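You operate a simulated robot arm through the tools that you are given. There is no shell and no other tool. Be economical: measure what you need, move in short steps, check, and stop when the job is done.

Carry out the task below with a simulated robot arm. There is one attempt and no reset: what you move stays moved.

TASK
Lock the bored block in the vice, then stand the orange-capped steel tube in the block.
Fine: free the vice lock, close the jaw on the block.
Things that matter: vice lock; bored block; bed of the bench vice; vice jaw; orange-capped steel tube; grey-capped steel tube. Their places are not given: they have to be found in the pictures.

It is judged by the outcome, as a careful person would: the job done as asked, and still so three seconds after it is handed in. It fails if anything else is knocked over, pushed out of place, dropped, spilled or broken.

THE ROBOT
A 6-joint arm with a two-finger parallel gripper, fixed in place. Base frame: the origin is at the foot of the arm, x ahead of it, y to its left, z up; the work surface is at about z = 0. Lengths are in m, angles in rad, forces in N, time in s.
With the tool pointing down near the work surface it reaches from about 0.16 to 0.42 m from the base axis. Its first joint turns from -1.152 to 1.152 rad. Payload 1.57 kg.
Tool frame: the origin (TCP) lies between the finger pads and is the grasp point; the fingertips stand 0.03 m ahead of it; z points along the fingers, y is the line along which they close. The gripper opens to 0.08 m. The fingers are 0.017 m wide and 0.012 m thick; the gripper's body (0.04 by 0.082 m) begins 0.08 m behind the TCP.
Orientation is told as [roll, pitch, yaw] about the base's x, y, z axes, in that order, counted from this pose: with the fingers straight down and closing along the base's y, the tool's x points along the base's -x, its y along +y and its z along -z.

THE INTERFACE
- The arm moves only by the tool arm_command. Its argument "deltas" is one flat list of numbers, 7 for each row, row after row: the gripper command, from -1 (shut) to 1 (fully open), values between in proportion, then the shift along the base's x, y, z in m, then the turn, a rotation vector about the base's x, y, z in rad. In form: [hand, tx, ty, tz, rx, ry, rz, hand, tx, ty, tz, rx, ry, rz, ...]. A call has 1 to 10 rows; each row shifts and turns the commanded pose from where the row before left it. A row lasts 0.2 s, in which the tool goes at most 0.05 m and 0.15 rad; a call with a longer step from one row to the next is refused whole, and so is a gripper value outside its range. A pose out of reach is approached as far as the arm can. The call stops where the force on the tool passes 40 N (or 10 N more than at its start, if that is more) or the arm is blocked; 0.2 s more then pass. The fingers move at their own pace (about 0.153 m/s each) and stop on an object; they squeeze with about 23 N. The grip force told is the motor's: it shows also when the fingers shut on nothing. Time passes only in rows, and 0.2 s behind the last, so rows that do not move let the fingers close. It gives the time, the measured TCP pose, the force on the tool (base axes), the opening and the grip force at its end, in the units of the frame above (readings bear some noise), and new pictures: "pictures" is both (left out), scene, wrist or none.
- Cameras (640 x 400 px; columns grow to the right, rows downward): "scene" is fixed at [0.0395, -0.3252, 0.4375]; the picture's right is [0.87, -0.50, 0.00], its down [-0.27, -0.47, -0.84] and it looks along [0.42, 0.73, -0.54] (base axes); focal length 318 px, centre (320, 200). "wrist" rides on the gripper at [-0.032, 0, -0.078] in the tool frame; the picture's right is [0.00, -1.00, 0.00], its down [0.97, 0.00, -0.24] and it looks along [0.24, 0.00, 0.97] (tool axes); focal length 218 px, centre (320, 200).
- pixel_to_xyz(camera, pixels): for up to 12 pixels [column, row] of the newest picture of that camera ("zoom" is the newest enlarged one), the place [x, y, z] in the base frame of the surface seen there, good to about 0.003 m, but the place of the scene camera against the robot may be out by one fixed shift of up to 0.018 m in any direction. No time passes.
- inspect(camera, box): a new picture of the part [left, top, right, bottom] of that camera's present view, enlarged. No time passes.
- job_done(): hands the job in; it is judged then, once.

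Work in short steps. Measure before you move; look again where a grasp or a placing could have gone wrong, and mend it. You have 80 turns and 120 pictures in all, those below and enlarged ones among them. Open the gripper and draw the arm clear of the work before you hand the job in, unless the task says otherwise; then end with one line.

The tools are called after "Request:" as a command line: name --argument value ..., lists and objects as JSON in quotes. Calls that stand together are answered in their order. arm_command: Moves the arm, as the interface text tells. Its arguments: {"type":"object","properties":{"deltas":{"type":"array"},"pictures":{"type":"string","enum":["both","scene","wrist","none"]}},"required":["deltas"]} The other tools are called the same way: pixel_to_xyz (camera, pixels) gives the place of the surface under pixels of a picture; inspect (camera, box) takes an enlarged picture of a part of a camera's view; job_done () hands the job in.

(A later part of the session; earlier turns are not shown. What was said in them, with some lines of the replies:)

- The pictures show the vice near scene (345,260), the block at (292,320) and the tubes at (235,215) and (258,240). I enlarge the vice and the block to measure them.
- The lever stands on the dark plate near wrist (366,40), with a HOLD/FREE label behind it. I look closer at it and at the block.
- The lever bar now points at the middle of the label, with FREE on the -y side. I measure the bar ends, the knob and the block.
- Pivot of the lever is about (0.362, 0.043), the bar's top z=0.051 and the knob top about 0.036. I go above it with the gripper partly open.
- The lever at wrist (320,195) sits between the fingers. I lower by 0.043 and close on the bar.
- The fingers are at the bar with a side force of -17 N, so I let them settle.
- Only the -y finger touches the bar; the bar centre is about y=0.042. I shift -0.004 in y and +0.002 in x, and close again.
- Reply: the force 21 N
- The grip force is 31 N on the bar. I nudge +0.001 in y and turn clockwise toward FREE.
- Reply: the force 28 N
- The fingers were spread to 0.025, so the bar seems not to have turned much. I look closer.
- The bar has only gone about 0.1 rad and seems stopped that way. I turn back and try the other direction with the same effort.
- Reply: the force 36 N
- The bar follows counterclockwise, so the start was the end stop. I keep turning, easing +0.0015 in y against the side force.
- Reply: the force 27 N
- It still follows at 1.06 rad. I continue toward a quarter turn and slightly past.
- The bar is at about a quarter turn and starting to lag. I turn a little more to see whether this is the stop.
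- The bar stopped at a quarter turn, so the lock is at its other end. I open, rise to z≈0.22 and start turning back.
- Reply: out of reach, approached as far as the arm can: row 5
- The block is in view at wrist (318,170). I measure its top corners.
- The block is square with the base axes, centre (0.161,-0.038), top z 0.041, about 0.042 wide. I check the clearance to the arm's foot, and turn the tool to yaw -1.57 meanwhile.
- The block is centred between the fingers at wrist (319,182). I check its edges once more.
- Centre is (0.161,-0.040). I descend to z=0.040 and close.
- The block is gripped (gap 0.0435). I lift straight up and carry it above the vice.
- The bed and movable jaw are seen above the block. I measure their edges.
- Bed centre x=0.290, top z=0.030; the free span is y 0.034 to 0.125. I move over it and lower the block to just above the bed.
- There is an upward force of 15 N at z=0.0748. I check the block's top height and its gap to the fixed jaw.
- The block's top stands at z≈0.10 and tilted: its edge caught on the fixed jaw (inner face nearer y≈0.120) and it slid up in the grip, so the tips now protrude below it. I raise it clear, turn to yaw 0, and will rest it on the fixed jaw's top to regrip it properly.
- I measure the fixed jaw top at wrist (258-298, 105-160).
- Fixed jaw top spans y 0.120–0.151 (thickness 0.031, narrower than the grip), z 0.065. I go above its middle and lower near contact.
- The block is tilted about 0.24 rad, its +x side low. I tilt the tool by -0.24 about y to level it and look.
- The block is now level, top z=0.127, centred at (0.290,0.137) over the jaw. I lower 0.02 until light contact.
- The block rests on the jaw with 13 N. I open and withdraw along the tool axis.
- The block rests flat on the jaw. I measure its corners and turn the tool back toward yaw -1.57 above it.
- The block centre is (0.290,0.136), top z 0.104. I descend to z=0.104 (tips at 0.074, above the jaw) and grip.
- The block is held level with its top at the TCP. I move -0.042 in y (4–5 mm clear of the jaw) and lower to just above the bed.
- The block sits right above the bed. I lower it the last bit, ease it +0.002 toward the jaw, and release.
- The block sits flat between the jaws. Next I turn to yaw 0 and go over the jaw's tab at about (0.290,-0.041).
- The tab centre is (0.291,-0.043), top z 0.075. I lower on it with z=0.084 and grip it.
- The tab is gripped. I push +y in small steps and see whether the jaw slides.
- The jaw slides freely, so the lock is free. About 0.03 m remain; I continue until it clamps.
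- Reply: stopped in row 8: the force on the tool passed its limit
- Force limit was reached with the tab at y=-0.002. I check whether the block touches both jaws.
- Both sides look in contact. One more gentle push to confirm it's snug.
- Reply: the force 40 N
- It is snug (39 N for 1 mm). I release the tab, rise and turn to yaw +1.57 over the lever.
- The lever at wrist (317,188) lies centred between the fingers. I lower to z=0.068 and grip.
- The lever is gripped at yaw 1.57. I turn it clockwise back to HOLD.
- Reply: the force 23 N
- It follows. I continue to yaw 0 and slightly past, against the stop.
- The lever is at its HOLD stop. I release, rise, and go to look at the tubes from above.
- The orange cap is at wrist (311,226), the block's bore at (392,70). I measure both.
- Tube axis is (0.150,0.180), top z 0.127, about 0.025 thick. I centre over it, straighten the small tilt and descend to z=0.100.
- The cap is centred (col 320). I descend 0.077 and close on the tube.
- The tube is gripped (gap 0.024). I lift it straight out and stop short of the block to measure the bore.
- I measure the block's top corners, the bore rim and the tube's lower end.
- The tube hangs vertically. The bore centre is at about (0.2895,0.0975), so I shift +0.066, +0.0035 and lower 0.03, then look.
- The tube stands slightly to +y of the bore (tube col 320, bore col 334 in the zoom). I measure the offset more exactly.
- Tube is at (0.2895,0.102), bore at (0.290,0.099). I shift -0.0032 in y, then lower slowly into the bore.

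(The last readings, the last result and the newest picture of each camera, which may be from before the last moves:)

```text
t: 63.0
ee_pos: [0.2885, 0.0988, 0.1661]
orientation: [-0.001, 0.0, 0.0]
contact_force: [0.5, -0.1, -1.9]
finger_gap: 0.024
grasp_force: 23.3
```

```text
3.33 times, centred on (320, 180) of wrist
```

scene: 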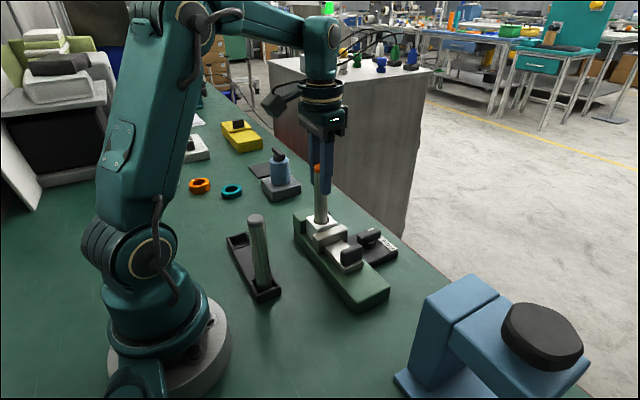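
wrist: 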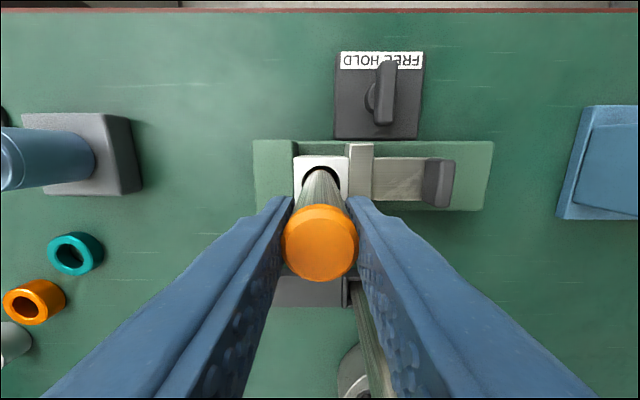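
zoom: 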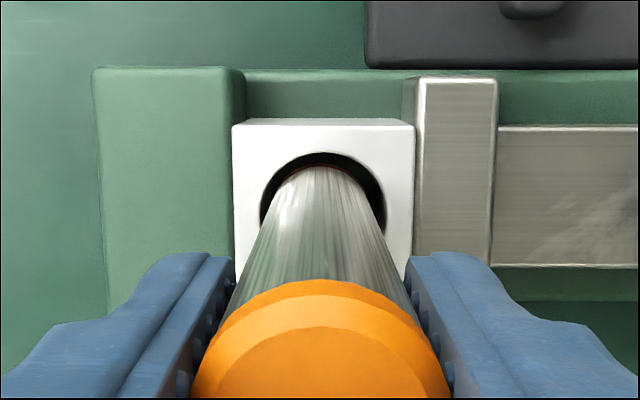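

The tube's end is in the bore with no side force. I shift +0.001 in x and lower until it touches the bed.

Request:
arm_command --deltas '[-0.8, 0.001, 0, -0.008, 0, 0, 0, -0.8, 0, 0, -0.008, 0, 0, 0, -0.8, 0, 0, -0.007, 0, 0, 0, -0.8, 0, 0, -0.005, 0, 0, 0, -0.8, 0, 0, -0.003, 0, 0, 0]' --pictures "scene"

```text
t: 64.2
ee_pos: [0.29, 0.1, 0.1361]
orientation: [0.001, -0.007, 0.001]
contact_force: [0.8, -3.0, 15.8]
finger_gap: 0.024
grasp_force: 23.1
```

scene: 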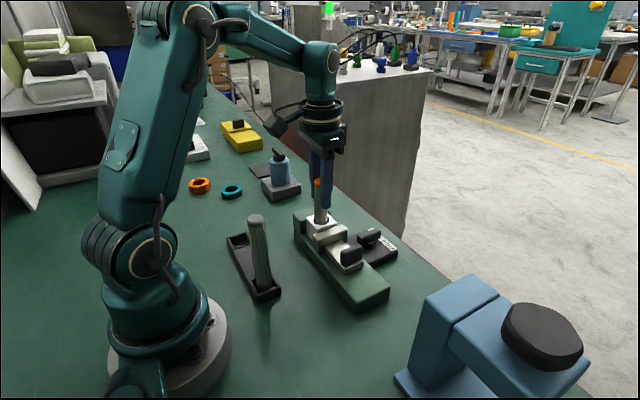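

Contact of 16 N at z=0.136. I check whether the tube rests on the bed: its cap's height and the depth of the empty socket.

Request:
inspect --camera "scene" --box '[220, 160, 370, 300]'

Request:
pixel_to_xyz --camera "scene" --pixels '[[318, 181], [239, 243], [255, 215], [236, 241], [321, 221]]'

Request:
pixel_to_xyz --camera "wrist" --pixels '[[320, 240], [320, 250]]'

```text
2.86 times, centred on (295, 230) of scene
```

zoom: 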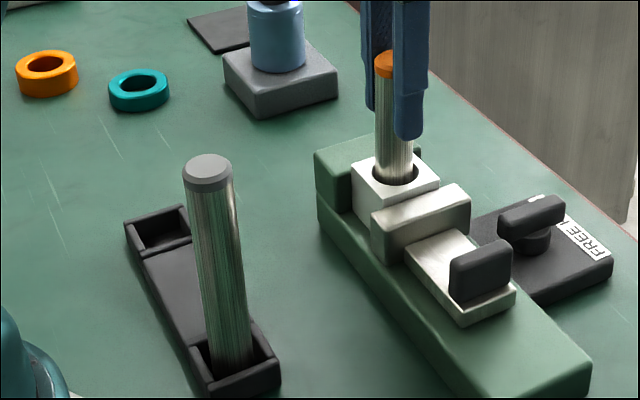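

```text
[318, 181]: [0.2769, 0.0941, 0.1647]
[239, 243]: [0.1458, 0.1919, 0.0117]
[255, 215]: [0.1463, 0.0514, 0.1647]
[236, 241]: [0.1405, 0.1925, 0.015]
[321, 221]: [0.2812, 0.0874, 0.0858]
```

```text
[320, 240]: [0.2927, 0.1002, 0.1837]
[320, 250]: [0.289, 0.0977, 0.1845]
```

Cap height (~0.155) fits a tube of 0.1225 standing on the bed at 0.03. I relieve slightly, open, and look before withdrawing.

Request:
arm_command --deltas '[-0.3, 0, 0, 0, 0, 0, 0, 0.0, 0, 0, 0, 0, 0, 0, 0.2, 0, 0, 0, 0, 0, 0, 0.2, 0, 0, 0.02, 0, 0, 0, 0.2, 0, 0, 0.04, 0, 0, 0, 0.2, 0, 0, 0.03, 0, 0, 0, 0.2, -0.03, 0, 0, 0, 0, 0, 0.2, -0.03, 0, 0, 0, 0, 0]'

Request:
inspect --camera "scene" --box '[220, 160, 370, 300]'

```text
t: 66.0
ee_pos: [0.2286, 0.1001, 0.2261]
orientation: [0.003, 0.0, 0.002]
contact_force: [0.2, -0.2, 0.0]
finger_gap: 0.0479
grasp_force: 0.0
```

scene: 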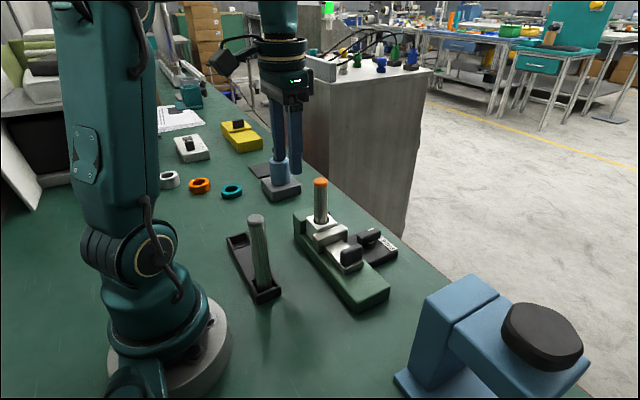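
wrist: 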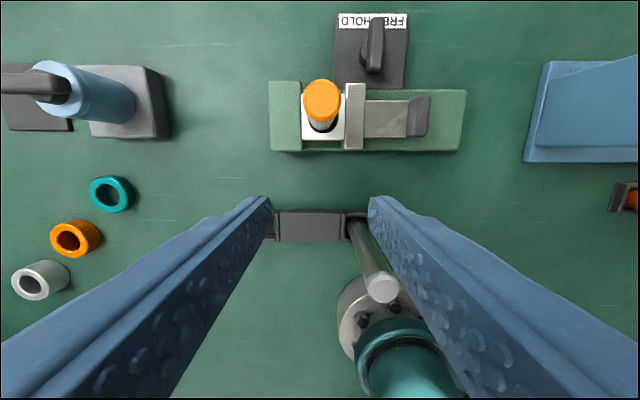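

```text
2.86 times, centred on (295, 230) of scene
```

zoom: 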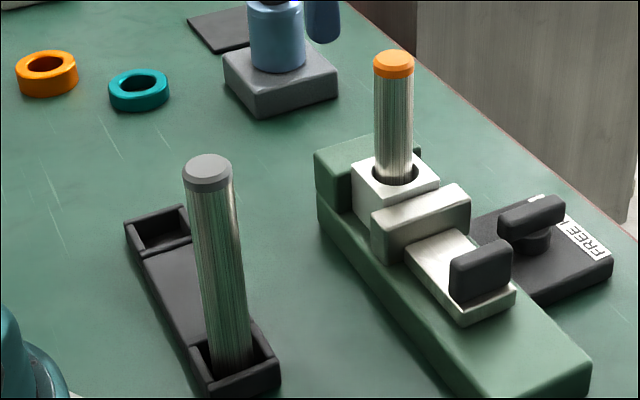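

The tube stands upright in the locked block. A last check of cap height and the clamped block.

Request:
pixel_to_xyz --camera "wrist" --pixels '[[322, 95], [322, 105], [306, 130], [341, 130], [374, 25], [374, 65]]'

Request:
inspect --camera "wrist" --box '[260, 5, 470, 165]'

```text
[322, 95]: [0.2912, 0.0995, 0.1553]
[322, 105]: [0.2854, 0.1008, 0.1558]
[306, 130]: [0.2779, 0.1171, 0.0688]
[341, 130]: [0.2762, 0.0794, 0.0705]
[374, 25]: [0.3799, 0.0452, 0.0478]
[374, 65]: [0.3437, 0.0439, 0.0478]
```

```text
2.50 times, centred on (365, 85) of wrist
```

zoom: 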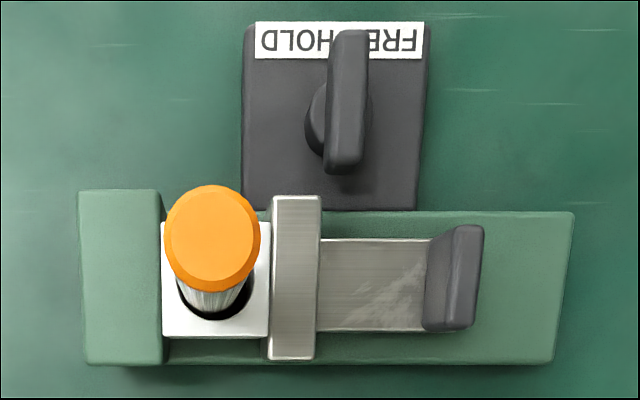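

The cap is at z=0.155, so the tube is seated on the bed. The lever is back in its locked position, the jaw is tight on the block, and the arm is clear with the gripper open. I hand the job in.

Request:
job_done

```text
The job is handed in.
```

The bored block is clamped in the vice with the lock lever turned back to HOLD, and the orange-capped tube stands upright in the block's bore. On the first try at placing it, the block caught on the fixed jaw and slid up in the grip, so I rested it on the jaw top, gripped it again and placed it cleanly.
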